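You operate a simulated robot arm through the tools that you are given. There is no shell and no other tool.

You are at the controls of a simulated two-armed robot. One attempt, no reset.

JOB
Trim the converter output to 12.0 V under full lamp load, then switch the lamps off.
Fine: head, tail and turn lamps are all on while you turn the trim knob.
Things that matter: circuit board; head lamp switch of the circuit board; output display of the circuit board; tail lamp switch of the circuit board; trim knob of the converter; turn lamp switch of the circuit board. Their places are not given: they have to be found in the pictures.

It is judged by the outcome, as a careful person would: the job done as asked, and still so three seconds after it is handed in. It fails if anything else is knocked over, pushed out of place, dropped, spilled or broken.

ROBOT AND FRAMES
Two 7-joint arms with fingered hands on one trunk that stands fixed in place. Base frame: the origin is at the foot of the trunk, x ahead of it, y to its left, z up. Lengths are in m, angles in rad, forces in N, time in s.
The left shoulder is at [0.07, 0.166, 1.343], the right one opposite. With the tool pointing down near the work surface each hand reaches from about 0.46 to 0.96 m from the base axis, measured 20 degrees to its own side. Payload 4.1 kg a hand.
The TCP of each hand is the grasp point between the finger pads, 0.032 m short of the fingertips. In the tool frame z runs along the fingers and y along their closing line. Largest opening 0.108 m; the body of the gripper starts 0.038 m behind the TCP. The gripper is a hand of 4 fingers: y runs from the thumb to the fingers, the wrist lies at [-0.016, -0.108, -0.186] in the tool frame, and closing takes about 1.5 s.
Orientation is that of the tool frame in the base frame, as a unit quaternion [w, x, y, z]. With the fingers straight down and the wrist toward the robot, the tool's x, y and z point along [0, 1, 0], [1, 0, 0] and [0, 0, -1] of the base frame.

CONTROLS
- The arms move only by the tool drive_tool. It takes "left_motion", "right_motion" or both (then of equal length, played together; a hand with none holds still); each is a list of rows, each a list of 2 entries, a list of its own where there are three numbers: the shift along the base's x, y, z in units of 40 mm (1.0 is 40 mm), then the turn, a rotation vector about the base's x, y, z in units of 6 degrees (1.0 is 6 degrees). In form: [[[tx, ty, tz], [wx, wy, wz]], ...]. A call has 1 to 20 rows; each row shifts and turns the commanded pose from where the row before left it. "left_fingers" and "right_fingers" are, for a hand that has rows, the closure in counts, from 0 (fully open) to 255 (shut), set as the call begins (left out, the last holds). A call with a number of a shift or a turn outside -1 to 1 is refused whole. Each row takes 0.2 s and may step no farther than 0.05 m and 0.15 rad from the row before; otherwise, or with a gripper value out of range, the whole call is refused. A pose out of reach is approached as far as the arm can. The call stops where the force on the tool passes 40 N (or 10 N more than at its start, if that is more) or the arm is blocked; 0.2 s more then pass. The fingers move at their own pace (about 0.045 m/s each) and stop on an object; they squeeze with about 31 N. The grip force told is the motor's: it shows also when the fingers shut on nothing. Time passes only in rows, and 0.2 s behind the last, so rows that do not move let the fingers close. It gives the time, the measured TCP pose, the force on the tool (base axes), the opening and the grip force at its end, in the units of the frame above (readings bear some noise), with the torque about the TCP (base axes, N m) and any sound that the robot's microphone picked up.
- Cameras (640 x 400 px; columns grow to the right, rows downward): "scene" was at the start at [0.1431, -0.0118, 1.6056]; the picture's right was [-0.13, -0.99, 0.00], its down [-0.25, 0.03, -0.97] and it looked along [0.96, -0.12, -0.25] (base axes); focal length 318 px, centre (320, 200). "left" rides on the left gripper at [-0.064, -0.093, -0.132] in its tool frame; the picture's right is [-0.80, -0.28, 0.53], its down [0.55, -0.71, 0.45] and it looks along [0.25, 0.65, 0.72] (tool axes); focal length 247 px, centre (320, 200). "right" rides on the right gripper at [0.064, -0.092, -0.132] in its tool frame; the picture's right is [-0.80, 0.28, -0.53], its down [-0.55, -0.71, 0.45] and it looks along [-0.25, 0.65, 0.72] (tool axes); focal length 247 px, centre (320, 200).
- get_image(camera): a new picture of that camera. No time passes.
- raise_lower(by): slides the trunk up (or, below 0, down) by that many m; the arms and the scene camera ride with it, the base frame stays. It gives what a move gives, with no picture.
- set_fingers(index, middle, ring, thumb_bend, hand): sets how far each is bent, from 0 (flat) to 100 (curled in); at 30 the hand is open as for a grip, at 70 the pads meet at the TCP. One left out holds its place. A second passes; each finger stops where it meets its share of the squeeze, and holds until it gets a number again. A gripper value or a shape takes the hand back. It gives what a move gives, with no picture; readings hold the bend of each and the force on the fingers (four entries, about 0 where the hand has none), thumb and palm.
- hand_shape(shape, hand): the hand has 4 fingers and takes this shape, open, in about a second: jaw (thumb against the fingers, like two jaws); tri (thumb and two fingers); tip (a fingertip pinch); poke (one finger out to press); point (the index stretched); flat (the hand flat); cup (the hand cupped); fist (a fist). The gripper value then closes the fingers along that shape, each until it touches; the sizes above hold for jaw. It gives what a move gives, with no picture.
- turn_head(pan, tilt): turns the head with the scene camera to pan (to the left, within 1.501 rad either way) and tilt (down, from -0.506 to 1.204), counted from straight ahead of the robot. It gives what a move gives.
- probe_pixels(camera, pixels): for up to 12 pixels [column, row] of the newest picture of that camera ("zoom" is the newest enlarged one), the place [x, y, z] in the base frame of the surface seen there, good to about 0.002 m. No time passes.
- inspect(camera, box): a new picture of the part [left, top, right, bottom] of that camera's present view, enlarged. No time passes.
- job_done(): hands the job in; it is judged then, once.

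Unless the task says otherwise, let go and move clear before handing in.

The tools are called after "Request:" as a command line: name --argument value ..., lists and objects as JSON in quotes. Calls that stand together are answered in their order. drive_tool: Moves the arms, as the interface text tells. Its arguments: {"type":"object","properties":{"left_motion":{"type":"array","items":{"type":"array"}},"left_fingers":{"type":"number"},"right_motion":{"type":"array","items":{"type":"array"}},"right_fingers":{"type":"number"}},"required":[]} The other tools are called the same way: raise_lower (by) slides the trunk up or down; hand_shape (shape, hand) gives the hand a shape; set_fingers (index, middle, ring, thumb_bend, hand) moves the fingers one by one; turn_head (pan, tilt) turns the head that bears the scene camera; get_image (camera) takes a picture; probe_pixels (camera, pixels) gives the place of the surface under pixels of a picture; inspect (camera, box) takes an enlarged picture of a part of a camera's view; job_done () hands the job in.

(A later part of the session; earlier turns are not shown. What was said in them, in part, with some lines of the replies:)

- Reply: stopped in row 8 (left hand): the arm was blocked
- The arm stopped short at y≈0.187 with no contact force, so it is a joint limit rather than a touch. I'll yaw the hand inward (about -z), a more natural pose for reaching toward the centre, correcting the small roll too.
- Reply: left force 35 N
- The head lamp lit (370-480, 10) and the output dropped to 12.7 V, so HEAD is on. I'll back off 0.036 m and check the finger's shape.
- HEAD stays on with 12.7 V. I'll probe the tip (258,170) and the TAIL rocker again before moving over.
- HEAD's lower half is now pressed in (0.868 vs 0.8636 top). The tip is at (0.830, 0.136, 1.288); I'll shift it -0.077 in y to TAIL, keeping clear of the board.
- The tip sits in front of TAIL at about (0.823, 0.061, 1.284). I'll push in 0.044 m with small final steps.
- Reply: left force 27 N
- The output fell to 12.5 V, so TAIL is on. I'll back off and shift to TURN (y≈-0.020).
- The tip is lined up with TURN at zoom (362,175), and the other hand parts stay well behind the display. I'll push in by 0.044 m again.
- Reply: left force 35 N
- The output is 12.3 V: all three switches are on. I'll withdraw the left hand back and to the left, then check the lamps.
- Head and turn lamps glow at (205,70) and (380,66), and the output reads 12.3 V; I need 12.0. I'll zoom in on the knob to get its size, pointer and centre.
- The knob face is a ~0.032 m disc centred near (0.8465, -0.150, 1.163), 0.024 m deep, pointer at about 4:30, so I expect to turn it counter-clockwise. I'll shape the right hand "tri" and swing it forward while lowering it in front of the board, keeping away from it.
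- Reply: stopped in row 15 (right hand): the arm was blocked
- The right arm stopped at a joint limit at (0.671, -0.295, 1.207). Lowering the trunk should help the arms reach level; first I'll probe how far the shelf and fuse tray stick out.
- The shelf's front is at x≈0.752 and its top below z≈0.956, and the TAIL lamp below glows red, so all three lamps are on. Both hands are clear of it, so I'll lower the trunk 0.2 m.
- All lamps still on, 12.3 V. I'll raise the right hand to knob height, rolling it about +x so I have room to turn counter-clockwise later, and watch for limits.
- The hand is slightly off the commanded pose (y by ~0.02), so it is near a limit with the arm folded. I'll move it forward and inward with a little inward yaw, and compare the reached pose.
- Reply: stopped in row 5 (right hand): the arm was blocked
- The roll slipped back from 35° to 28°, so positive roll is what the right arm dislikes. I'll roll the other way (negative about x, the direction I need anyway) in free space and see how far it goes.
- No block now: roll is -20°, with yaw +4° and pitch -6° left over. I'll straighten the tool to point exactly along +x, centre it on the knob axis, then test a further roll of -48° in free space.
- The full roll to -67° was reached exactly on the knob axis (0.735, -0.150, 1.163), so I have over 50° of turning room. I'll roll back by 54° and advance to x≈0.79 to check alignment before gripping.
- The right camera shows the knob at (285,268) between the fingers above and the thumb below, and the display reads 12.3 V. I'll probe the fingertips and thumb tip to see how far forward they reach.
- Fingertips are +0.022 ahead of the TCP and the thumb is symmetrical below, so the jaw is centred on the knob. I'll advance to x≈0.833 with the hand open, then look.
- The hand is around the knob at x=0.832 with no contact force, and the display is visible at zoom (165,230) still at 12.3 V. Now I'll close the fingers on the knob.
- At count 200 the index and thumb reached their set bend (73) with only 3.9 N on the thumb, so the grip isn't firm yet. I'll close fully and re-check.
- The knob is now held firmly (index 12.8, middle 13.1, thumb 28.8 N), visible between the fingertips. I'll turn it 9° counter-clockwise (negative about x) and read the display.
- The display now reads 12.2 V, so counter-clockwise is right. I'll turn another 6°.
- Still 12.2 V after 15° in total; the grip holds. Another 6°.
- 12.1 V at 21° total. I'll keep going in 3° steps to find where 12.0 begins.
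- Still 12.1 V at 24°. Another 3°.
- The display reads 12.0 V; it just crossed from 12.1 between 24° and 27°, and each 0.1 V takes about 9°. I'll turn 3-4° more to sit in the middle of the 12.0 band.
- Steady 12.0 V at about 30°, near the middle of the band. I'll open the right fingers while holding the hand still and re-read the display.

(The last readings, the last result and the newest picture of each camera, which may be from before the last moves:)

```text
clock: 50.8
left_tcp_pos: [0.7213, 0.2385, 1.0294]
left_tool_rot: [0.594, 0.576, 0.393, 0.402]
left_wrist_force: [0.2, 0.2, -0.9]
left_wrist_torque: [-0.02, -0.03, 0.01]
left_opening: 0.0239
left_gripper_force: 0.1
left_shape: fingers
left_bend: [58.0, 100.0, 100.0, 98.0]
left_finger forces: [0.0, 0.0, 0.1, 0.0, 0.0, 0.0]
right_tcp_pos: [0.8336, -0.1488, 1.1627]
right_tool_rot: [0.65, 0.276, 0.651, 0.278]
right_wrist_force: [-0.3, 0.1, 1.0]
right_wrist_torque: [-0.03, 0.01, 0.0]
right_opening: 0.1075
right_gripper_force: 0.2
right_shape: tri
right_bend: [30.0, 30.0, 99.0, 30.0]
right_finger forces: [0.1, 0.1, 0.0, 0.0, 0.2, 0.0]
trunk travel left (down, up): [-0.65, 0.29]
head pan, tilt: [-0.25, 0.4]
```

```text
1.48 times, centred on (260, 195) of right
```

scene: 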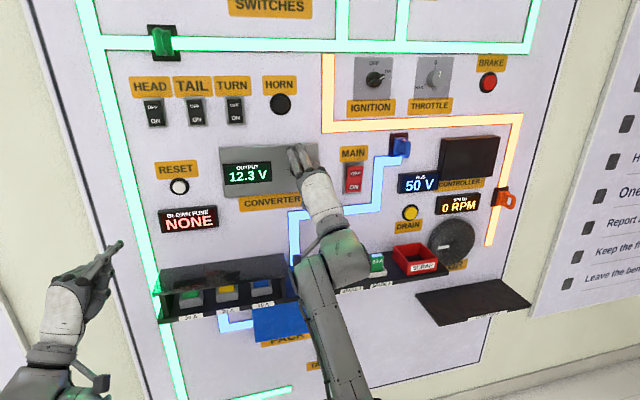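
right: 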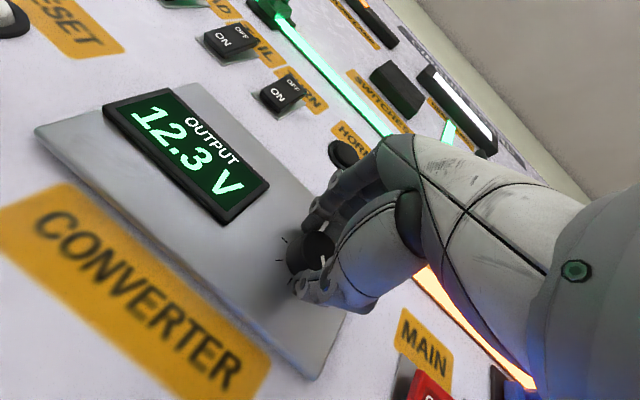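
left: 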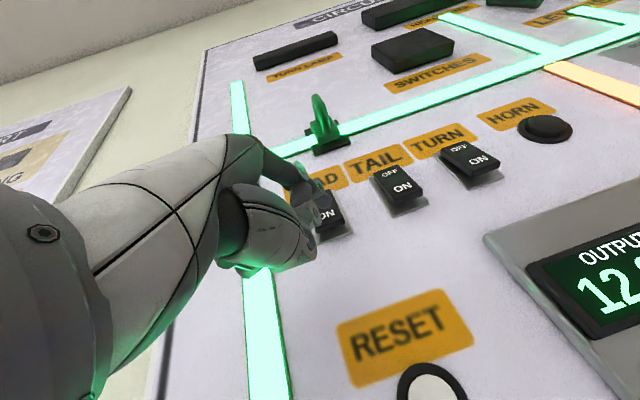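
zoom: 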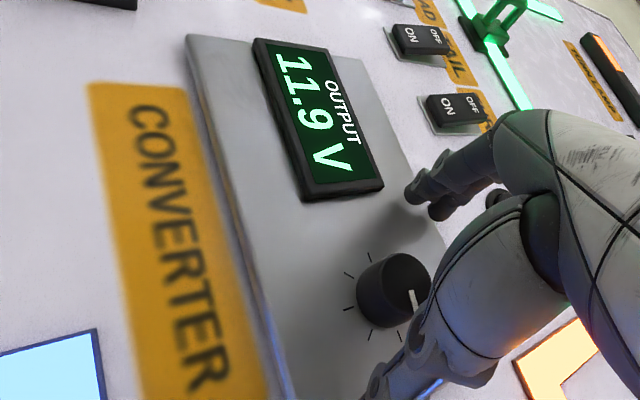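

On release the knob crept and the display fell to 11.9 V. I'll grip again here and see what it reads, then correct clockwise slightly.

Request:
drive_tool --right_motion '[[[0, 0, 0], [0, 0, 0]], [[0, 0, 0], [0, 0, 0]], [[0, 0, 0], [0, 0, 0]], [[0, 0, 0], [0, 0, 0]], [[0, 0, 0], [0, 0, 0]], [[0, 0, 0], [0, 0, 0]], [[0, 0, 0], [0, 0, 0]], [[0, 0, 0], [0, 0, 0]], [[0, 0, 0], [0, 0, 0]], [[0, 0, 0], [0, 0, 0]]]' --right_fingers 255

Request:
inspect --camera "scene" --box '[220, 110, 360, 220]'

Request:
inspect --camera "right" --box '[100, 60, 420, 330]'

```text
clock: 53.0
left_tcp_pos: [0.7221, 0.239, 1.0305]
left_tool_rot: [0.593, 0.576, 0.393, 0.402]
left_wrist_force: [-0.2, -0.3, 0.1]
left_wrist_torque: [-0.03, -0.01, 0.0]
left_opening: 0.0239
left_gripper_force: 0.0
left_shape: fingers
left_bend: [58.0, 100.0, 100.0, 98.0]
left_finger forces: [0.0, 0.1, 0.0, 0.1, 0.1, 0.1]
right_tcp_pos: [0.8326, -0.1479, 1.1635]
right_tool_rot: [0.65, 0.277, 0.651, 0.278]
right_wrist_force: [0.9, -2.6, 2.6]
right_wrist_torque: [0.0, -0.08, -0.05]
right_opening: 0.0249
right_gripper_force: 31.3
right_shape: tri
right_bend: [73.0, 62.0, 100.0, 74.0]
right_finger forces: [14.1, 12.2, 0.0, 0.0, 27.2, 0.0]
trunk travel left (down, up): [-0.65, 0.29]
head pan, tilt: [-0.25, 0.4]
```

```text
3.64 times, centred on (290, 165) of scene
```

zoom: 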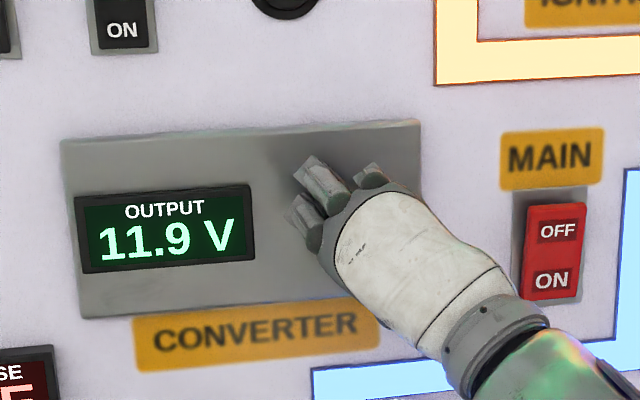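

```text
1.48 times, centred on (260, 195) of right
```

zoom: 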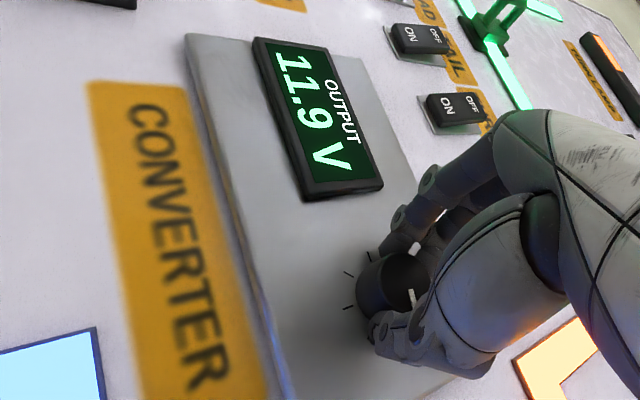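

It still reads 11.9 V while gripped. I'll turn clockwise in 2° steps to find where 12.0 returns.

Request:
drive_tool --right_motion '[[[0, 0, 0], [0.33, 0, 0]], [[0, 0, 0], [0, 0, 0]]]'

Request:
inspect --camera "scene" --box '[220, 110, 360, 220]'

```text
clock: 53.6
left_tcp_pos: [0.7225, 0.2386, 1.0311]
left_tool_rot: [0.592, 0.577, 0.394, 0.401]
left_wrist_force: [0.1, 0.1, 0.9]
left_wrist_torque: [-0.03, -0.01, 0.02]
left_opening: 0.0236
left_gripper_force: 0.1
left_shape: fingers
left_bend: [58.0, 100.0, 100.0, 98.0]
left_finger forces: [0.1, 0.1, 0.1, 0.0, 0.0, 0.1]
right_tcp_pos: [0.8325, -0.1488, 1.1618]
right_tool_rot: [0.644, 0.289, 0.646, 0.29]
right_wrist_force: [4.3, -3.0, 4.4]
right_wrist_torque: [0.0, -0.09, -0.07]
right_opening: 0.0249
right_gripper_force: 30.8
right_shape: tri
right_bend: [73.0, 62.0, 100.0, 74.0]
right_finger forces: [14.4, 12.8, 0.0, 0.0, 27.1, 0.0]
trunk travel left (down, up): [-0.65, 0.29]
head pan, tilt: [-0.25, 0.4]
```

```text
3.64 times, centred on (290, 165) of scene
```

zoom: 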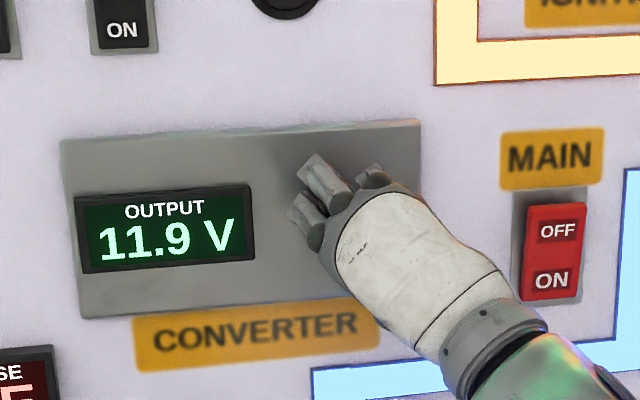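

Still 11.9 V. Another 2° clockwise.

Request:
drive_tool --right_motion '[[[0, 0, 0], [0.33, 0, 0]], [[0, 0, 0], [0, 0, 0]]]'

Request:
inspect --camera "scene" --box '[220, 110, 360, 220]'

```text
clock: 54.2
left_tcp_pos: [0.7222, 0.2399, 1.0307]
left_tool_rot: [0.594, 0.576, 0.393, 0.402]
left_wrist_force: [0.6, 0.6, 0.1]
left_wrist_torque: [-0.01, 0.0, -0.04]
left_opening: 0.024
left_gripper_force: 0.0
left_shape: fingers
left_bend: [58.0, 100.0, 100.0, 98.0]
left_finger forces: [0.0, 0.1, 0.1, 0.0, 0.0, 0.0]
right_tcp_pos: [0.8329, -0.1479, 1.1627]
right_tool_rot: [0.64, 0.3, 0.64, 0.301]
right_wrist_force: [2.9, -2.1, 4.1]
right_wrist_torque: [-0.02, -0.16, -0.03]
right_opening: 0.0249
right_gripper_force: 30.9
right_shape: tri
right_bend: [73.0, 62.0, 100.0, 74.0]
right_finger forces: [14.8, 13.5, 0.1, 0.1, 26.9, 0.1]
trunk travel left (down, up): [-0.65, 0.29]
head pan, tilt: [-0.25, 0.4]
```

```text
3.64 times, centred on (290, 165) of scene
```

zoom: 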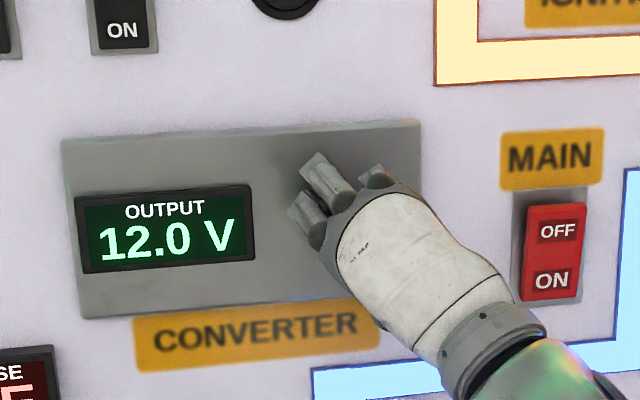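

12.0 V is back, just past the 11.9/12.0 edge. I'll turn about 3° more to centre it and hold a second to see whether it creeps while gripped.

Request:
drive_tool --right_motion '[[[0, 0, 0], [0.5, 0, 0]], [[0, 0, 0], [0, 0, 0]], [[0, 0, 0], [0, 0, 0]], [[0, 0, 0], [0, 0, 0]], [[0, 0, 0], [0, 0, 0]], [[0, 0, 0], [0, 0, 0]]]'

Request:
inspect --camera "scene" --box '[220, 110, 360, 220]'

Request:
inspect --camera "right" --box '[320, 200, 420, 290]'

```text
clock: 55.6
left_tcp_pos: [0.7208, 0.2386, 1.0314]
left_tool_rot: [0.593, 0.577, 0.392, 0.401]
left_wrist_force: [-0.4, -0.2, 0.7]
left_wrist_torque: [-0.02, 0.04, -0.02]
left_opening: 0.0239
left_gripper_force: 0.0
left_shape: fingers
left_bend: [58.0, 100.0, 100.0, 98.0]
left_finger forces: [0.1, 0.0, 0.1, 0.1, 0.1, 0.0]
right_tcp_pos: [0.8338, -0.1491, 1.1625]
right_tool_rot: [0.633, 0.317, 0.632, 0.317]
right_wrist_force: [4.1, -5.0, 6.2]
right_wrist_torque: [0.01, -0.21, -0.1]
right_opening: 0.0248
right_gripper_force: 30.9
right_shape: tri
right_bend: [73.0, 62.0, 100.0, 74.0]
right_finger forces: [14.6, 13.9, 0.0, 0.0, 26.9, 0.0]
trunk travel left (down, up): [-0.65, 0.29]
head pan, tilt: [-0.25, 0.4]
```

```text
3.64 times, centred on (290, 165) of scene
```

zoom: 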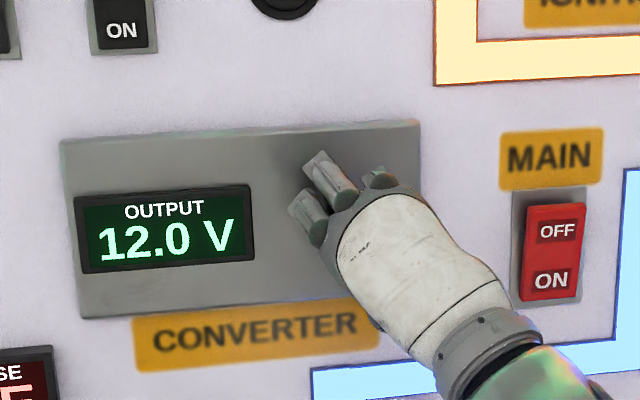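

```text
4.44 times, centred on (370, 245) of right
```

zoom: 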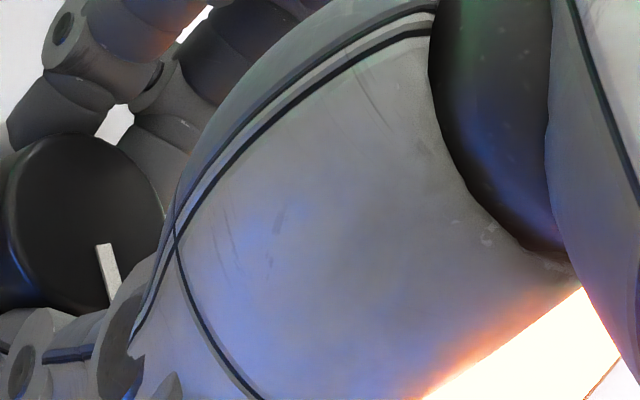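

Holding steady at 12.0 V. I'll loosen in stages: first to 205, where the squeeze falls nearly to zero, and check the display.

Request:
drive_tool --right_motion '[[[0, 0, 0], [0, 0, 0]], [[0, 0, 0], [0, 0, 0]], [[0, 0, 0], [0, 0, 0]]]' --right_fingers 206

Request:
inspect --camera "scene" --box '[220, 110, 360, 220]'

Request:
inspect --camera "right" --box '[320, 200, 420, 290]'

```text
clock: 56.4
left_tcp_pos: [0.7222, 0.2387, 1.0306]
left_tool_rot: [0.593, 0.577, 0.393, 0.401]
left_wrist_force: [-0.6, -0.4, 0.2]
left_wrist_torque: [-0.02, -0.02, 0.03]
left_opening: 0.0236
left_gripper_force: 0.0
left_shape: fingers
left_bend: [58.0, 100.0, 100.0, 98.0]
left_finger forces: [0.1, 0.1, 0.0, 0.0, 0.1, 0.0]
right_tcp_pos: [0.8335, -0.1503, 1.163]
right_tool_rot: [0.632, 0.316, 0.633, 0.318]
right_wrist_force: [3.8, -5.1, 6.4]
right_wrist_torque: [-0.01, -0.19, -0.11]
right_opening: 0.0248
right_gripper_force: 31.6
right_shape: tri
right_bend: [73.0, 62.0, 100.0, 74.0]
right_finger forces: [14.6, 13.9, 0.1, 0.1, 26.7, 0.0]
trunk travel left (down, up): [-0.65, 0.29]
head pan, tilt: [-0.25, 0.4]
```

```text
3.64 times, centred on (290, 165) of scene
```

zoom: 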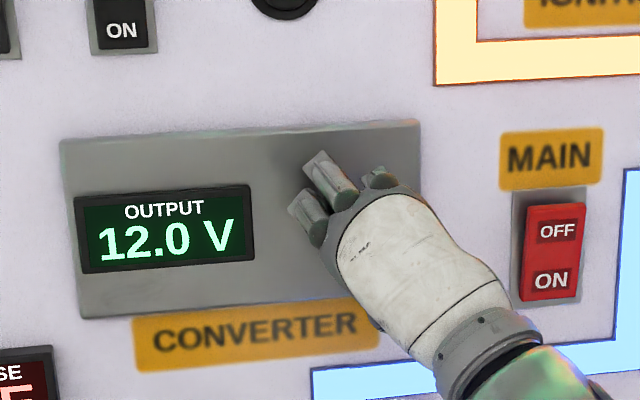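

```text
4.44 times, centred on (370, 245) of right
```

zoom: 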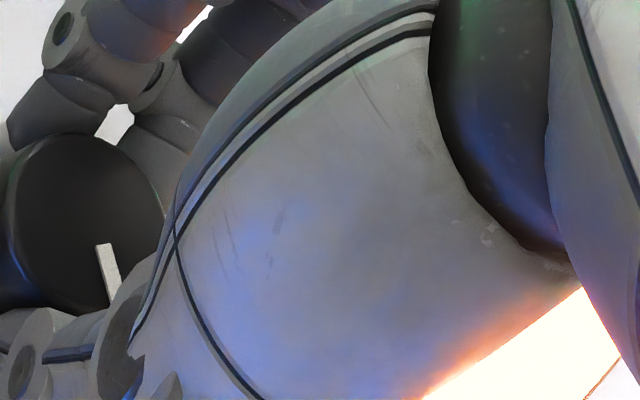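

The grip is still full at 206. I'll step down further to 185 and re-check.

Request:
drive_tool --right_motion '[[[0, 0, 0], [0, 0, 0]], [[0, 0, 0], [0, 0, 0]], [[0, 0, 0], [0, 0, 0]]]' --right_fingers 190

Request:
inspect --camera "scene" --box '[220, 110, 360, 220]'

```text
clock: 57.2
left_tcp_pos: [0.7218, 0.2383, 1.0296]
left_tool_rot: [0.593, 0.577, 0.393, 0.401]
left_wrist_force: [0.8, 0.3, -1.0]
left_wrist_torque: [-0.01, -0.04, 0.02]
left_opening: 0.0239
left_gripper_force: 0.1
left_shape: fingers
left_bend: [58.0, 100.0, 100.0, 98.0]
left_finger forces: [0.0, 0.0, 0.0, 0.1, 0.0, 0.0]
right_tcp_pos: [0.8327, -0.1472, 1.1621]
right_tool_rot: [0.631, 0.316, 0.634, 0.317]
right_wrist_force: [-2.2, -1.3, -2.3]
right_wrist_torque: [0.0, 0.13, -0.05]
right_opening: 0.0286
right_gripper_force: 0.0
right_shape: tri
right_bend: [74.0, 56.0, 99.0, 73.0]
right_finger forces: [0.1, 0.0, 0.1, 0.0, 2.4, 0.0]
trunk travel left (down, up): [-0.65, 0.29]
head pan, tilt: [-0.25, 0.4]
```

```text
3.64 times, centred on (290, 165) of scene
```

zoom: 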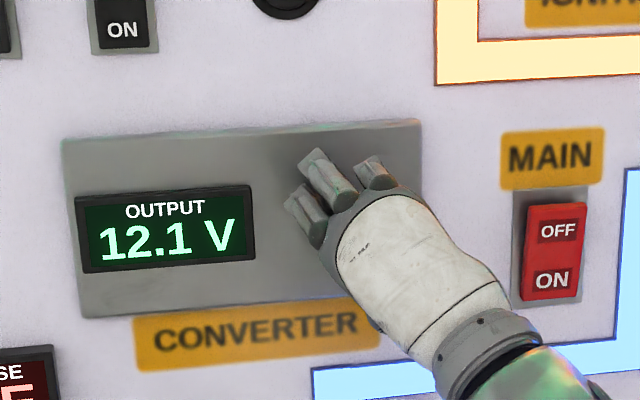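

Loosening let the fingers spring back and carry the knob on in the turn direction by about 4-5° (now 12.1 V). So the right way is to turn counter-clockwise only until 12.0 just appears, then let go so that spring-back lands mid-band. I'll grip again.

Request:
drive_tool --right_motion '[[[0, 0, 0], [0, 0, 0]], [[0, 0, 0], [0, 0, 0]], [[0, 0, 0], [0, 0, 0]], [[0, 0, 0], [0, 0, 0]], [[0, 0, 0], [0, 0, 0]]]' --right_fingers 255

Request:
inspect --camera "scene" --box '[220, 110, 360, 220]'

```text
clock: 58.4
left_tcp_pos: [0.7225, 0.2398, 1.0297]
left_tool_rot: [0.593, 0.577, 0.393, 0.401]
left_wrist_force: [0.7, -0.9, 0.1]
left_wrist_torque: [0.0, 0.0, 0.01]
left_opening: 0.024
left_gripper_force: 0.1
left_shape: fingers
left_bend: [58.0, 100.0, 100.0, 98.0]
left_finger forces: [0.0, 0.1, 0.0, 0.1, 0.0, 0.0]
right_tcp_pos: [0.8336, -0.1486, 1.1621]
right_tool_rot: [0.632, 0.316, 0.633, 0.317]
right_wrist_force: [-1.7, 1.0, -1.7]
right_wrist_torque: [0.03, 0.1, 0.05]
right_opening: 0.0242
right_gripper_force: 31.3
right_shape: tri
right_bend: [73.0, 61.0, 100.0, 74.0]
right_finger forces: [13.2, 12.9, 0.0, 0.1, 28.6, 0.0]
trunk travel left (down, up): [-0.65, 0.29]
head pan, tilt: [-0.25, 0.4]
```

```text
3.64 times, centred on (290, 165) of scene
```

zoom: 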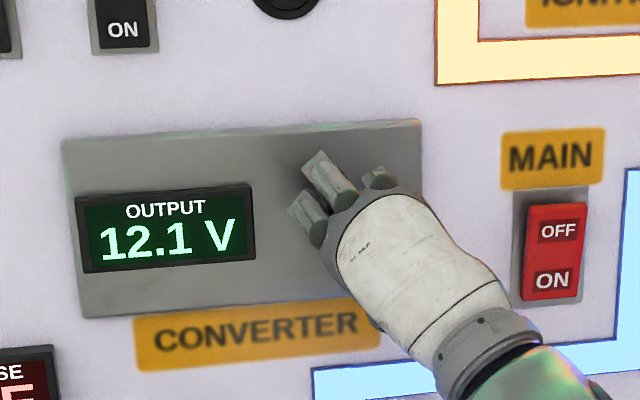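

Gripped again at 12.1 V. Now counter-clockwise in small 1.8° steps.

Request:
drive_tool --right_motion '[[[0, 0, 0], [-0.3, 0, 0]], [[0, 0, 0], [0, 0, 0]]]'

Request:
inspect --camera "scene" --box '[220, 110, 360, 220]'

```text
clock: 59.0
left_tcp_pos: [0.7224, 0.2392, 1.0289]
left_tool_rot: [0.593, 0.577, 0.394, 0.402]
left_wrist_force: [0.0, -0.1, 0.3]
left_wrist_torque: [0.01, -0.01, 0.0]
left_opening: 0.0241
left_gripper_force: 0.0
left_shape: fingers
left_bend: [58.0, 100.0, 100.0, 98.0]
left_finger forces: [0.0, 0.0, 0.1, 0.1, 0.0, 0.0]
right_tcp_pos: [0.8339, -0.1473, 1.1606]
right_tool_rot: [0.636, 0.307, 0.638, 0.308]
right_wrist_force: [-2.4, 1.9, -4.7]
right_wrist_torque: [-0.01, 0.12, 0.01]
right_opening: 0.0243
right_gripper_force: 30.9
right_shape: tri
right_bend: [73.0, 61.0, 100.0, 74.0]
right_finger forces: [13.3, 12.7, 0.1, 0.0, 29.6, 0.0]
trunk travel left (down, up): [-0.65, 0.29]
head pan, tilt: [-0.25, 0.4]
```

```text
3.64 times, centred on (290, 165) of scene
```

zoom: 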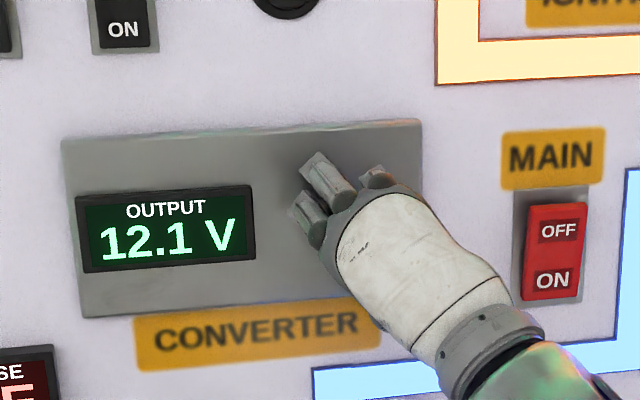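

Still 12.1 V. Another 1.8° counter-clockwise.

Request:
drive_tool --right_motion '[[[0, 0, 0], [-0.3, 0, 0]], [[0, 0, 0], [0, 0, 0]]]'

Request:
inspect --camera "scene" --box '[220, 110, 360, 220]'

```text
clock: 59.6
left_tcp_pos: [0.7224, 0.2387, 1.0301]
left_tool_rot: [0.593, 0.577, 0.393, 0.401]
left_wrist_force: [0.3, 0.8, 0.0]
left_wrist_torque: [-0.04, 0.04, 0.0]
left_opening: 0.0238
left_gripper_force: 0.2
left_shape: fingers
left_bend: [58.0, 100.0, 100.0, 98.0]
left_finger forces: [0.0, 0.0, 0.0, 0.0, 0.0, 0.1]
right_tcp_pos: [0.8341, -0.1489, 1.163]
right_tool_rot: [0.641, 0.296, 0.643, 0.297]
right_wrist_force: [-5.4, 3.1, -10.3]
right_wrist_torque: [0.07, 0.25, 0.07]
right_opening: 0.024
right_gripper_force: 31.6
right_shape: tri
right_bend: [73.0, 61.0, 100.0, 74.0]
right_finger forces: [14.0, 12.4, 0.0, 0.1, 31.2, 0.0]
trunk travel left (down, up): [-0.65, 0.29]
head pan, tilt: [-0.25, 0.4]
```

```text
3.64 times, centred on (290, 165) of scene
```

zoom: 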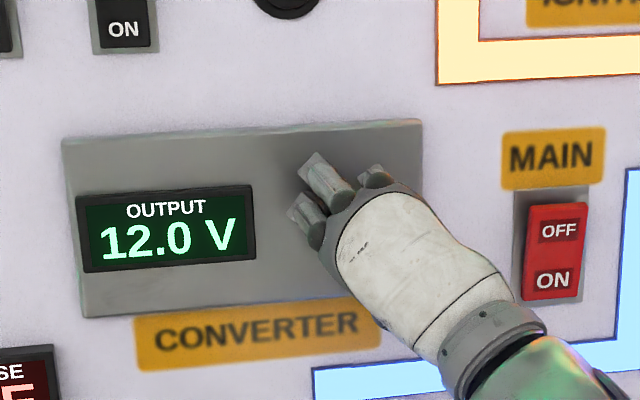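

12.0 V has just appeared. I'll let go now in one opening, as in the first release, and read the display.

Request:
drive_tool --right_motion '[[[0, 0, 0], [0, 0, 0]], [[0, 0, 0], [0, 0, 0]], [[0, 0, 0], [0, 0, 0]], [[0, 0, 0], [0, 0, 0]], [[0, 0, 0], [0, 0, 0]], [[0, 0, 0], [0, 0, 0]], [[0, 0, 0], [0, 0, 0]], [[0, 0, 0], [0, 0, 0]]]' --right_fingers 0

Request:
inspect --camera "scene" --box '[220, 110, 360, 220]'

Request:
inspect --camera "right" --box '[100, 60, 420, 330]'

```text
clock: 61.4
left_tcp_pos: [0.7226, 0.2393, 1.0295]
left_tool_rot: [0.593, 0.576, 0.394, 0.402]
left_wrist_force: [0.1, 0.3, -0.6]
left_wrist_torque: [-0.01, 0.02, 0.01]
left_opening: 0.0238
left_gripper_force: 0.1
left_shape: fingers
left_bend: [58.0, 100.0, 100.0, 98.0]
left_finger forces: [0.0, 0.0, 0.1, 0.0, 0.0, 0.0]
right_tcp_pos: [0.8339, -0.1491, 1.1627]
right_tool_rot: [0.641, 0.296, 0.642, 0.297]
right_wrist_force: [0.4, -0.5, -0.4]
right_wrist_torque: [0.03, 0.03, -0.02]
right_opening: 0.1077
right_gripper_force: 0.1
right_shape: tri
right_bend: [30.0, 30.0, 99.0, 30.0]
right_finger forces: [0.0, 0.1, 0.1, 0.0, 0.0, 0.1]
trunk travel left (down, up): [-0.65, 0.29]
head pan, tilt: [-0.25, 0.4]
```

```text
3.64 times, centred on (290, 165) of scene
```

zoom: 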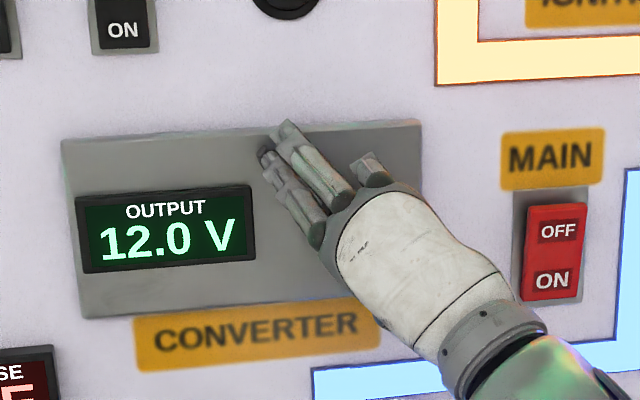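

```text
1.48 times, centred on (260, 195) of right
```

zoom: 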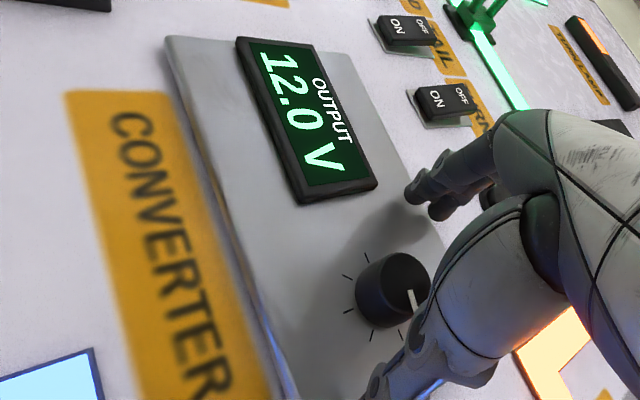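

The display holds 12.0 V with the knob released. I'll draw the right hand straight back from the knob and then off to the right.

Request:
drive_tool --right_motion '[[[-0.4, 0, 0], [0, 0, 0]], [[-0.7, 0, 0], [0, 0, 0]], [[-0.8, 0, 0], [0, 0, 0]], [[-0.8, 0, 0], [0, 0, 0]], [[-0.5, -0.5, 0], [0, 0, 0]], [[0, -0.8, 0], [0, 0, 0]], [[0, -0.8, 0], [0, 0, 0]], [[0, -0.8, 0], [0, 0, 0]]]'

Request:
turn_head --pan -0.1 --tilt 0.2

Request:
get_image --camera "scene"

Request:
inspect --camera "scene" --box '[160, 120, 360, 260]'

```text
clock: 63.2
left_tcp_pos: [0.7218, 0.2384, 1.0309]
left_tool_rot: [0.593, 0.577, 0.393, 0.402]
left_wrist_force: [-1.8, 1.1, 0.1]
left_wrist_torque: [0.0, 0.01, 0.02]
left_opening: 0.024
left_gripper_force: 0.1
left_shape: fingers
left_bend: [58.0, 100.0, 100.0, 98.0]
left_finger forces: [0.0, 0.0, 0.0, 0.1, 0.0, 0.1]
right_tcp_pos: [0.7043, -0.2654, 1.1623]
right_tool_rot: [0.641, 0.297, 0.642, 0.298]
right_wrist_force: [-0.1, 0.1, 0.1]
right_wrist_torque: [0.01, 0.01, 0.0]
right_opening: 0.1077
right_gripper_force: 0.2
right_shape: tri
right_bend: [30.0, 30.0, 99.0, 30.0]
right_finger forces: [0.0, 0.0, 0.0, 0.0, 0.1, 0.1]
trunk travel left (down, up): [-0.65, 0.29]
head pan, tilt: [-0.25, 0.4]
```

```text
clock: 64.0
left_tcp_pos: [0.7232, 0.2389, 1.0309]
left_tool_rot: [0.594, 0.576, 0.393, 0.402]
left_wrist_force: [0.5, 1.1, -0.7]
left_wrist_torque: [-0.01, -0.01, -0.01]
left_opening: 0.0239
left_gripper_force: 0.1
left_shape: fingers
left_bend: [58.0, 100.0, 100.0, 98.0]
left_finger forces: [0.0, 0.0, 0.0, 0.1, 0.1, 0.0]
right_tcp_pos: [0.7052, -0.2643, 1.1626]
right_tool_rot: [0.641, 0.296, 0.642, 0.298]
right_wrist_force: [0.9, 0.1, 0.1]
right_wrist_torque: [0.01, 0.01, 0.01]
right_opening: 0.1074
right_gripper_force: 0.0
right_shape: tri
right_bend: [30.0, 30.0, 99.0, 30.0]
right_finger forces: [0.1, 0.0, 0.1, 0.0, 0.0, 0.0]
trunk travel left (down, up): [-0.65, 0.29]
head pan, tilt: [-0.099, 0.201]
```

```text
taken
```

scene: 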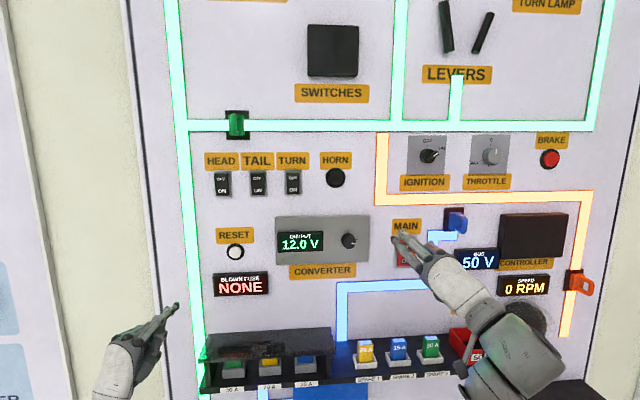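

```text
2.86 times, centred on (260, 190) of scene
```

zoom: 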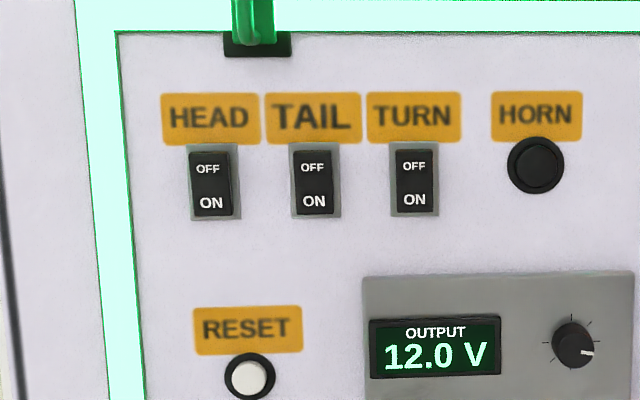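

Knob is free and the display still reads 12.0 V with all three rockers ON. I'll raise the trunk back by 0.2 m so the left arm is in the pose that worked for the switches.

Request:
raise_lower --by 0.2

Request:
drive_tool --left_motion '[[[0.3, -0.3, 0.24], [0, 0, 0]], [[0.4, -0.4, 0.24], [0, 0, 0]], [[0.4, -0.4, 0.24], [0, 0, 0]], [[0.4, -0.4, 0.24], [0, 0, 0]], [[0.4, -0.45, 0.0], [0, 0, 0]]]'

Request:
turn_head --pan -0.05 --tilt 0.3

Request:
get_image --camera "scene"

Request:
inspect --camera "scene" --box '[180, 200, 340, 300]'

```text
clock: 66.1
left_tcp_pos: [0.7217, 0.2387, 1.2311]
left_tool_rot: [0.593, 0.576, 0.393, 0.402]
left_wrist_force: [0.6, -0.1, 0.4]
left_wrist_torque: [0.03, -0.01, -0.04]
left_opening: 0.0236
left_gripper_force: 0.1
left_shape: fingers
left_bend: [58.0, 100.0, 100.0, 98.0]
left_finger forces: [0.0, 0.1, 0.1, 0.0, 0.0, 0.0]
right_tcp_pos: [0.7042, -0.2642, 1.3637]
right_tool_rot: [0.642, 0.296, 0.642, 0.296]
right_wrist_force: [-0.1, -0.1, 0.2]
right_wrist_torque: [0.0, 0.02, 0.02]
right_opening: 0.1076
right_gripper_force: 0.1
right_shape: tri
right_bend: [30.0, 30.0, 99.0, 30.0]
right_finger forces: [0.0, 0.0, 0.0, 0.1, 0.0, 0.0]
trunk travel left (down, up): [-0.85, 0.09]
head pan, tilt: [-0.099, 0.201]
```

```text
clock: 67.3
left_tcp_pos: [0.7975, 0.1602, 1.2683]
left_tool_rot: [0.592, 0.577, 0.393, 0.402]
left_wrist_force: [0.6, -1.1, -0.2]
left_wrist_torque: [0.01, -0.01, 0.02]
left_opening: 0.0239
left_gripper_force: 0.0
left_shape: fingers
left_bend: [58.0, 100.0, 100.0, 98.0]
left_finger forces: [0.0, 0.0, 0.0, 0.0, 0.0, 0.1]
right_tcp_pos: [0.7059, -0.2642, 1.3621]
right_tool_rot: [0.641, 0.296, 0.643, 0.297]
right_wrist_force: [0.5, 0.7, -1.0]
right_wrist_torque: [0.02, -0.02, 0.01]
right_opening: 0.1079
right_gripper_force: 0.1
right_shape: tri
right_bend: [30.0, 30.0, 99.0, 30.0]
right_finger forces: [0.0, 0.0, 0.1, 0.0, 0.0, 0.0]
trunk travel left (down, up): [-0.85, 0.09]
head pan, tilt: [-0.099, 0.201]
```

```text
clock: 68.0
left_tcp_pos: [0.7967, 0.1623, 1.2673]
left_tool_rot: [0.594, 0.576, 0.392, 0.401]
left_wrist_force: [-1.0, -0.6, -0.1]
left_wrist_torque: [0.03, 0.03, 0.0]
left_opening: 0.0238
left_gripper_force: 0.1
left_shape: fingers
left_bend: [58.0, 100.0, 100.0, 98.0]
left_finger forces: [0.0, 0.1, 0.0, 0.0, 0.0, 0.1]
right_tcp_pos: [0.7058, -0.265, 1.3633]
right_tool_rot: [0.641, 0.296, 0.643, 0.297]
right_wrist_force: [-0.4, 0.2, 0.4]
right_wrist_torque: [-0.04, 0.0, 0.0]
right_opening: 0.1075
right_gripper_force: 0.1
right_shape: tri
right_bend: [30.0, 30.0, 99.0, 30.0]
right_finger forces: [0.1, 0.0, 0.0, 0.0, 0.1, 0.0]
trunk travel left (down, up): [-0.85, 0.09]
head pan, tilt: [-0.051, 0.3]
```

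```text
taken
```

scene: 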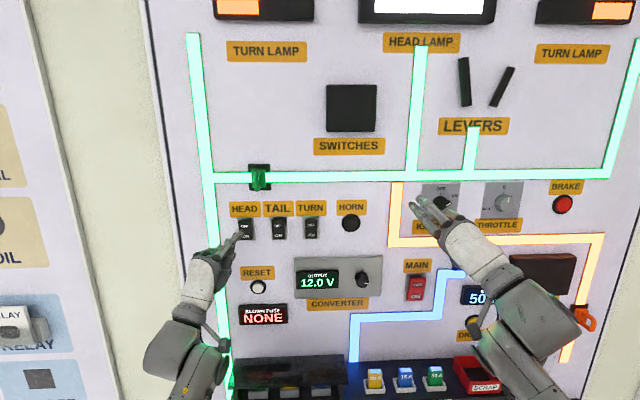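

```text
4.00 times, centred on (260, 250) of scene
```

zoom: 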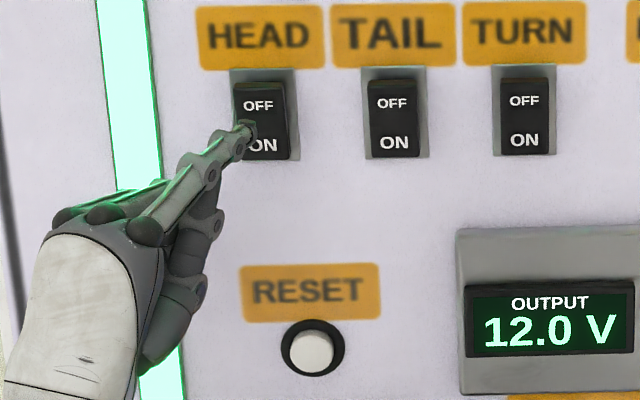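

All lamps are lit and the display reads 12.0 V. I'll probe the left fingertip at zoom (245,128) and the OFF half of HEAD.

Request:
probe_pixels --camera "zoom" --pixels '[[245, 124], [250, 130], [246, 140], [238, 130], [258, 90], [258, 106], [258, 115], [392, 88], [392, 104], [524, 86], [524, 101], [275, 105]]'

```text
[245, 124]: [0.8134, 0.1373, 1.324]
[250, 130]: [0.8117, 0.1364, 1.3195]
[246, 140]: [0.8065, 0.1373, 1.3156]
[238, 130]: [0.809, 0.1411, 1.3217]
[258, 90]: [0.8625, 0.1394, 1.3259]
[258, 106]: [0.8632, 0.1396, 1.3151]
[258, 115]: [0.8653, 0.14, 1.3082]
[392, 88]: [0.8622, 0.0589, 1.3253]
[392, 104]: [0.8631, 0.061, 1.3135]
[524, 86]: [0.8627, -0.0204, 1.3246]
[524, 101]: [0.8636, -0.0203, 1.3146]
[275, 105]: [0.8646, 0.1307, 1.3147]
```

The tip (0.815, 0.137, 1.320) is lined up with HEAD's OFF half (0.8628, 0.1395, ~1.319). I'll push in 0.052 m with small last steps.

Request:
drive_tool --left_motion '[[[0.4, 0.05, 0.0], [0, 0, 0]], [[0.4, 0.0, 0.0], [0, 0, 0]], [[0.2, 0.0, 0.0], [0, 0, 0]], [[0.1, 0.0, 0.0], [0, 0, 0]], [[0.1, 0.0, 0.0], [0, 0, 0]], [[0.1, 0.0, 0.0], [0, 0, 0]]]'

Request:
inspect --camera "scene" --box '[180, 200, 340, 300]'

```text
clock: 69.4
left_tcp_pos: [0.8455, 0.1647, 1.2714]
left_tool_rot: [0.594, 0.575, 0.392, 0.403]
left_wrist_force: [-20.1, 2.8, -3.6]
left_wrist_torque: [-0.02, -1.02, -0.43]
left_opening: 0.0243
left_gripper_force: 10.2
left_shape: fingers
left_bend: [57.0, 100.0, 100.0, 98.0]
left_finger forces: [19.9, 0.0, 0.0, 0.0, 0.0, 0.1]
right_tcp_pos: [0.7004, -0.2638, 1.365]
right_tool_rot: [0.642, 0.296, 0.642, 0.298]
right_wrist_force: [0.8, -0.4, -0.1]
right_wrist_torque: [0.0, -0.02, -0.02]
right_opening: 0.1078
right_gripper_force: 0.1
right_shape: tri
right_bend: [30.0, 30.0, 99.0, 30.0]
right_finger forces: [0.0, 0.0, 0.0, 0.0, 0.0, 0.1]
trunk travel left (down, up): [-0.85, 0.09]
head pan, tilt: [-0.051, 0.3]
```

```text
4.00 times, centred on (260, 250) of scene
```

zoom: 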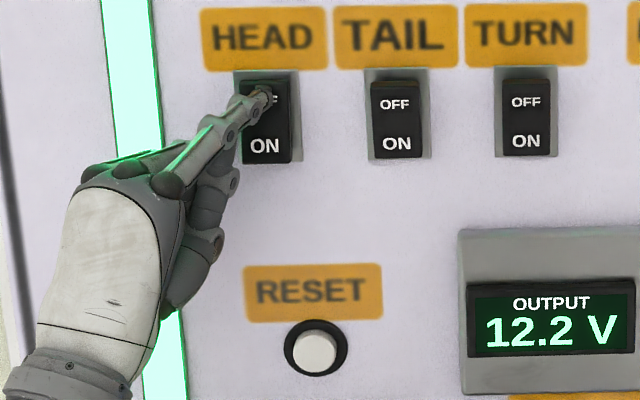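

The output rose to 12.2 V, so HEAD is off. I'll back away and shift to TAIL.

Request:
drive_tool --left_motion '[[[-0.4, 0.0, 0.0], [0, 0, 0]], [[-0.4, 0.0, 0.0], [0, 0, 0]], [[-0.4, 0.0, 0.0], [0, 0, 0]], [[0, -0.4, 0.0], [0, 0, 0]], [[0, -0.4, 0.0], [0, 0, 0]], [[0, -0.4, 0.0], [0, 0, 0]], [[0, -0.4, 0.0], [0, 0, 0]], [[0, -0.37, 0.0], [0, 0, 0]]]'

Request:
inspect --camera "scene" --box '[180, 200, 340, 300]'

Request:
probe_pixels --camera "zoom" --pixels '[[372, 124], [378, 130], [374, 140], [366, 130]]'

```text
clock: 71.2
left_tcp_pos: [0.8011, 0.0842, 1.2692]
left_tool_rot: [0.593, 0.577, 0.393, 0.401]
left_wrist_force: [0.2, 0.3, -0.8]
left_wrist_torque: [-0.02, 0.0, -0.01]
left_opening: 0.0237
left_gripper_force: 0.0
left_shape: fingers
left_bend: [57.0, 100.0, 100.0, 98.0]
left_finger forces: [0.1, 0.1, 0.0, 0.0, 0.0, 0.0]
right_tcp_pos: [0.7043, -0.265, 1.3639]
right_tool_rot: [0.641, 0.296, 0.643, 0.297]
right_wrist_force: [-0.4, 0.2, 0.6]
right_wrist_torque: [0.05, -0.02, 0.0]
right_opening: 0.1077
right_gripper_force: 0.1
right_shape: tri
right_bend: [30.0, 30.0, 99.0, 30.0]
right_finger forces: [0.0, 0.1, 0.1, 0.0, 0.0, 0.0]
trunk travel left (down, up): [-0.85, 0.09]
head pan, tilt: [-0.051, 0.3]
```

```text
4.00 times, centred on (260, 250) of scene
```

zoom: 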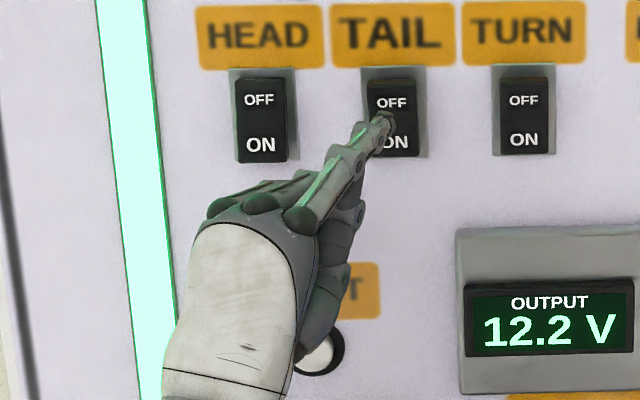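

```text
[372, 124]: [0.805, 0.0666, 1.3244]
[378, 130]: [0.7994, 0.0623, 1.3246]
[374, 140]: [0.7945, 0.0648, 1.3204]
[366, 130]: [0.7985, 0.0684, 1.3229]
```

The tip is lined up with TAIL's OFF half at zoom (388,118). I'll push in 0.048 m.

Request:
drive_tool --left_motion '[[[0.4, 0.0, 0.0], [0, 0, 0]], [[0.4, 0.0, 0.0], [0, 0, 0]], [[0.1, 0.0, 0.0], [0, 0, 0]], [[0.1, 0.0, 0.0], [0, 0, 0]], [[0.1, 0.0, 0.0], [0, 0, 0]], [[0.1, 0.0, 0.0], [0, 0, 0]]]'

Request:
inspect --camera "scene" --box '[180, 200, 340, 300]'

```text
clock: 72.6
left_tcp_pos: [0.8444, 0.0851, 1.2714]
left_tool_rot: [0.594, 0.575, 0.392, 0.403]
left_wrist_force: [-22.0, 2.5, -2.9]
left_wrist_torque: [-0.05, -1.09, -0.44]
left_opening: 0.024
left_gripper_force: 11.0
left_shape: fingers
left_bend: [57.0, 100.0, 100.0, 98.0]
left_finger forces: [21.6, 0.0, 0.0, 0.0, 0.1, 0.1]
right_tcp_pos: [0.6998, -0.2634, 1.366]
right_tool_rot: [0.642, 0.296, 0.641, 0.298]
right_wrist_force: [0.1, -0.8, -0.5]
right_wrist_torque: [0.01, 0.0, -0.04]
right_opening: 0.108
right_gripper_force: 0.1
right_shape: tri
right_bend: [30.0, 30.0, 99.0, 30.0]
right_finger forces: [0.0, 0.1, 0.0, 0.0, 0.0, 0.0]
trunk travel left (down, up): [-0.85, 0.09]
head pan, tilt: [-0.051, 0.3]
```

```text
4.00 times, centred on (260, 250) of scene
```

zoom: 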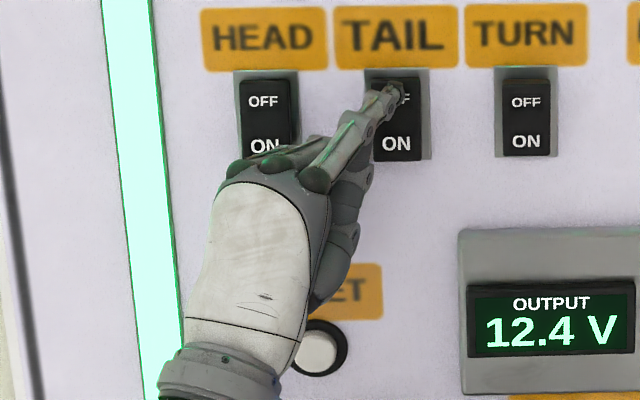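

The output is 12.4 V, so TAIL is off. I'll back off and move to TURN.

Request:
drive_tool --left_motion '[[[-0.4, 0.0, 0.0], [0, 0, 0]], [[-0.4, 0.0, 0.0], [0, 0, 0]], [[-0.4, 0.0, 0.0], [0, 0, 0]], [[0, -0.4, 0.0], [0, 0, 0]], [[0, -0.4, 0.0], [0, 0, 0]], [[0, -0.4, 0.0], [0, 0, 0]], [[0, -0.4, 0.0], [0, 0, 0]], [[0, -0.4, 0.0], [0, 0, 0]]]'

Request:
inspect --camera "scene" --box '[220, 200, 380, 300]'

```text
clock: 74.4
left_tcp_pos: [0.8036, 0.0035, 1.2707]
left_tool_rot: [0.592, 0.577, 0.393, 0.402]
left_wrist_force: [0.1, 0.2, 0.4]
left_wrist_torque: [0.02, 0.03, 0.05]
left_opening: 0.024
left_gripper_force: 0.1
left_shape: fingers
left_bend: [57.0, 100.0, 100.0, 98.0]
left_finger forces: [0.0, 0.0, 0.0, 0.1, 0.0, 0.0]
right_tcp_pos: [0.7059, -0.2646, 1.3623]
right_tool_rot: [0.641, 0.296, 0.643, 0.298]
right_wrist_force: [0.1, -0.8, 0.2]
right_wrist_torque: [-0.02, 0.02, 0.01]
right_opening: 0.1075
right_gripper_force: 0.1
right_shape: tri
right_bend: [30.0, 30.0, 99.0, 30.0]
right_finger forces: [0.1, 0.0, 0.0, 0.1, 0.0, 0.0]
trunk travel left (down, up): [-0.85, 0.09]
head pan, tilt: [-0.051, 0.3]
```

```text
4.00 times, centred on (300, 250) of scene
```

zoom: 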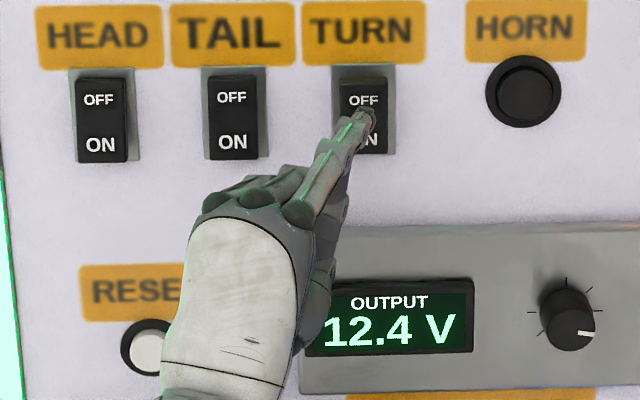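

HEAD and TAIL are OFF, and the tip is over TURN's upper half at zoom (366,118). I'll push in by 0.048 m.

Request:
drive_tool --left_motion '[[[0.4, 0.0, 0.0], [0, 0, 0]], [[0.4, 0.0, 0.0], [0, 0, 0]], [[0.1, 0.0, 0.0], [0, 0, 0]], [[0.1, 0.0, 0.0], [0, 0, 0]], [[0.1, 0.0, 0.0], [0, 0, 0]], [[0.1, 0.0, 0.0], [0, 0, 0]]]'

Request:
inspect --camera "scene" --box '[220, 200, 380, 300]'

```text
clock: 75.8
left_tcp_pos: [0.8452, 0.004, 1.2722]
left_tool_rot: [0.595, 0.575, 0.391, 0.403]
left_wrist_force: [-22.5, 2.2, -4.6]
left_wrist_torque: [-0.04, -1.13, -0.44]
left_opening: 0.0239
left_gripper_force: 10.8
left_shape: fingers
left_bend: [57.0, 100.0, 100.0, 98.0]
left_finger forces: [22.2, 0.0, 0.0, 0.0, 0.1, 0.0]
right_tcp_pos: [0.6986, -0.2642, 1.3671]
right_tool_rot: [0.643, 0.296, 0.641, 0.297]
right_wrist_force: [-0.5, 0.4, -0.3]
right_wrist_torque: [-0.02, 0.01, 0.02]
right_opening: 0.1076
right_gripper_force: 0.1
right_shape: tri
right_bend: [30.0, 30.0, 99.0, 30.0]
right_finger forces: [0.0, 0.1, 0.0, 0.0, 0.0, 0.1]
trunk travel left (down, up): [-0.85, 0.09]
head pan, tilt: [-0.051, 0.3]
```

```text
4.00 times, centred on (300, 250) of scene
```

zoom: 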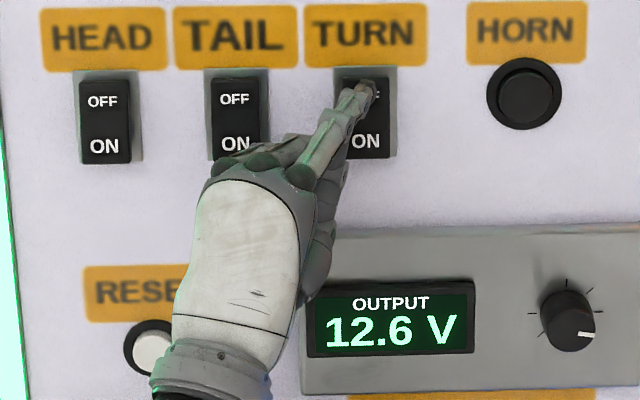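

The output reads 12.6 V, as expected with all three lamps off (12.0 + 0.6). I'll withdraw the left hand back and to the left, then check the whole board.

Request:
drive_tool --left_motion '[[[-0.4, 0.0, 0.0], [0, 0, 0]], [[-0.5, 0.0, 0.0], [0, 0, 0]], [[-0.8, 0.0, 0.0], [0, 0, 0]], [[-0.6, 0.6, 0.0], [0, 0, 0]], [[-0.4, 0.8, 0.0], [0, 0, 0]], [[-0.2, 0.8, 0.0], [0, 0, 0]], [[-0.2, 0.9, 0.0], [0, 0, 0]], [[0, 0.9, 0.0], [0, 0, 0]], [[0, 0.9, 0.0], [0, 0, 0]], [[0, 0.9, 0.0], [0, 0, 0]]]'

Request:
turn_head --pan -0.15 --tilt 0.2

Request:
get_image --camera "scene"

Request:
inspect --camera "scene" --box '[160, 200, 400, 370]'

```text
clock: 78.0
left_tcp_pos: [0.726, 0.2403, 1.2693]
left_tool_rot: [0.594, 0.576, 0.393, 0.401]
left_wrist_force: [-0.5, 0.1, -0.6]
left_wrist_torque: [0.0, 0.0, -0.05]
left_opening: 0.0239
left_gripper_force: 0.0
left_shape: fingers
left_bend: [57.0, 100.0, 100.0, 98.0]
left_finger forces: [0.0, 0.0, 0.1, 0.0, 0.0, 0.1]
right_tcp_pos: [0.7038, -0.262, 1.3643]
right_tool_rot: [0.642, 0.296, 0.642, 0.297]
right_wrist_force: [0.0, 0.9, 0.3]
right_wrist_torque: [0.0, 0.03, 0.01]
right_opening: 0.1079
right_gripper_force: 0.1
right_shape: tri
right_bend: [30.0, 30.0, 99.0, 30.0]
right_finger forces: [0.1, 0.1, 0.0, 0.1, 0.0, 0.0]
trunk travel left (down, up): [-0.85, 0.09]
head pan, tilt: [-0.051, 0.3]
```

```text
clock: 78.7
left_tcp_pos: [0.7269, 0.2383, 1.2694]
left_tool_rot: [0.593, 0.577, 0.393, 0.401]
left_wrist_force: [-0.2, -0.4, -0.4]
left_wrist_torque: [-0.03, -0.01, 0.0]
left_opening: 0.0236
left_gripper_force: 0.1
left_shape: fingers
left_bend: [57.0, 100.0, 100.0, 98.0]
left_finger forces: [0.0, 0.0, 0.0, 0.1, 0.0, 0.0]
right_tcp_pos: [0.7046, -0.2643, 1.3625]
right_tool_rot: [0.641, 0.296, 0.643, 0.297]
right_wrist_force: [-0.3, 0.2, 0.2]
right_wrist_torque: [0.01, -0.01, 0.01]
right_opening: 0.1077
right_gripper_force: 0.2
right_shape: tri
right_bend: [30.0, 30.0, 99.0, 30.0]
right_finger forces: [0.0, 0.1, 0.1, 0.1, 0.0, 0.0]
trunk travel left (down, up): [-0.85, 0.09]
head pan, tilt: [-0.15, 0.201]
```

```text
taken
```

scene: 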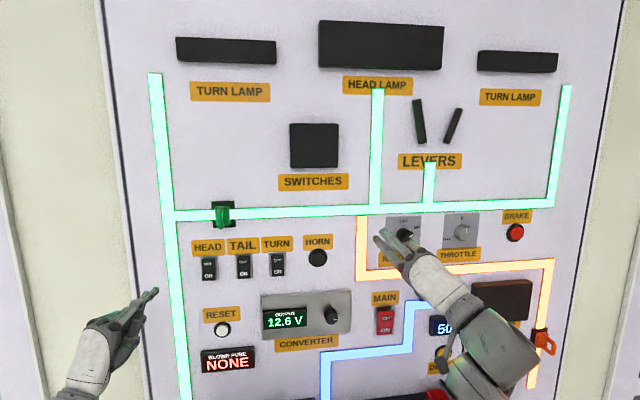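

```text
2.35 times, centred on (280, 285) of scene
```

zoom: 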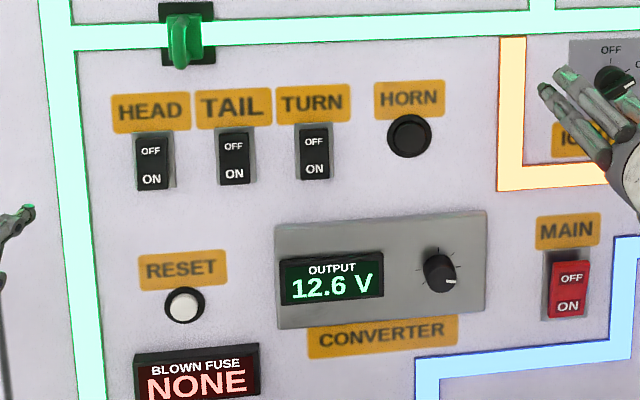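

Head and turn lamps are dark, rockers OFF, fuse display NONE, output 12.6 V unloaded. I'll tilt the head down for a last check of the tail lamp before handing in.

Request:
turn_head --pan -0.15 --tilt 0.65

Request:
get_image --camera "scene"

```text
clock: 79.6
left_tcp_pos: [0.7267, 0.2373, 1.2666]
left_tool_rot: [0.593, 0.577, 0.393, 0.401]
left_wrist_force: [0.2, 0.9, 0.6]
left_wrist_torque: [0.01, 0.0, 0.0]
left_opening: 0.0236
left_gripper_force: 0.1
left_shape: fingers
left_bend: [57.0, 100.0, 100.0, 98.0]
left_finger forces: [0.0, 0.0, 0.0, 0.0, 0.0, 0.1]
right_tcp_pos: [0.7048, -0.2651, 1.3624]
right_tool_rot: [0.641, 0.296, 0.643, 0.297]
right_wrist_force: [0.6, -0.3, -0.5]
right_wrist_torque: [0.01, -0.03, -0.01]
right_opening: 0.108
right_gripper_force: 0.0
right_shape: tri
right_bend: [30.0, 30.0, 99.0, 30.0]
right_finger forces: [0.1, 0.0, 0.1, 0.1, 0.0, 0.0]
trunk travel left (down, up): [-0.85, 0.09]
head pan, tilt: [-0.15, 0.649]
```

```text
taken
```

scene: 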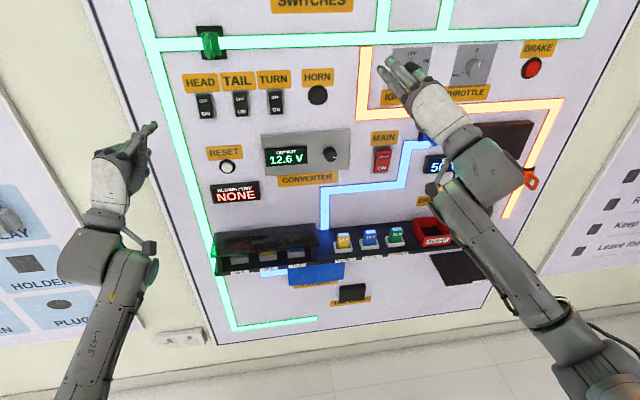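

The tail lamp at (351,292) is dark, all rockers are OFF, the output reads 12.6 V unloaded (12.0 V under full load), and both hands are clear. Handing in.

Request:
job_done

```text
The job is handed in.
```

The converter is trimmed to 12.0 V under full lamp load, and the head, tail and turn lamps are all switched off. I handed the job in with both hands clear of the board.

- **Trim:** Head, tail and turn lamps were all on while I turned the knob. The display started at 12.3 V under load. It read 12.0 V after I let go of the knob and was still 12.0 V just before I switched the lamps off. It shows tenths only, and I estimate the setting is a little below the middle of the 12.0 band.
- **Getting there:** The knob creeps a few degrees as the fingers let go, so the display went to 11.9 V and then 12.1 V before I got it right.
- **After switch-off:** The display reads 12.6 V, which is expected because each lamp pulls the output down by about 0.2 V. All three switches are off, every lamp is dark, and the blown-fuse display still shows NONE.

I saw nothing else moved or knocked.
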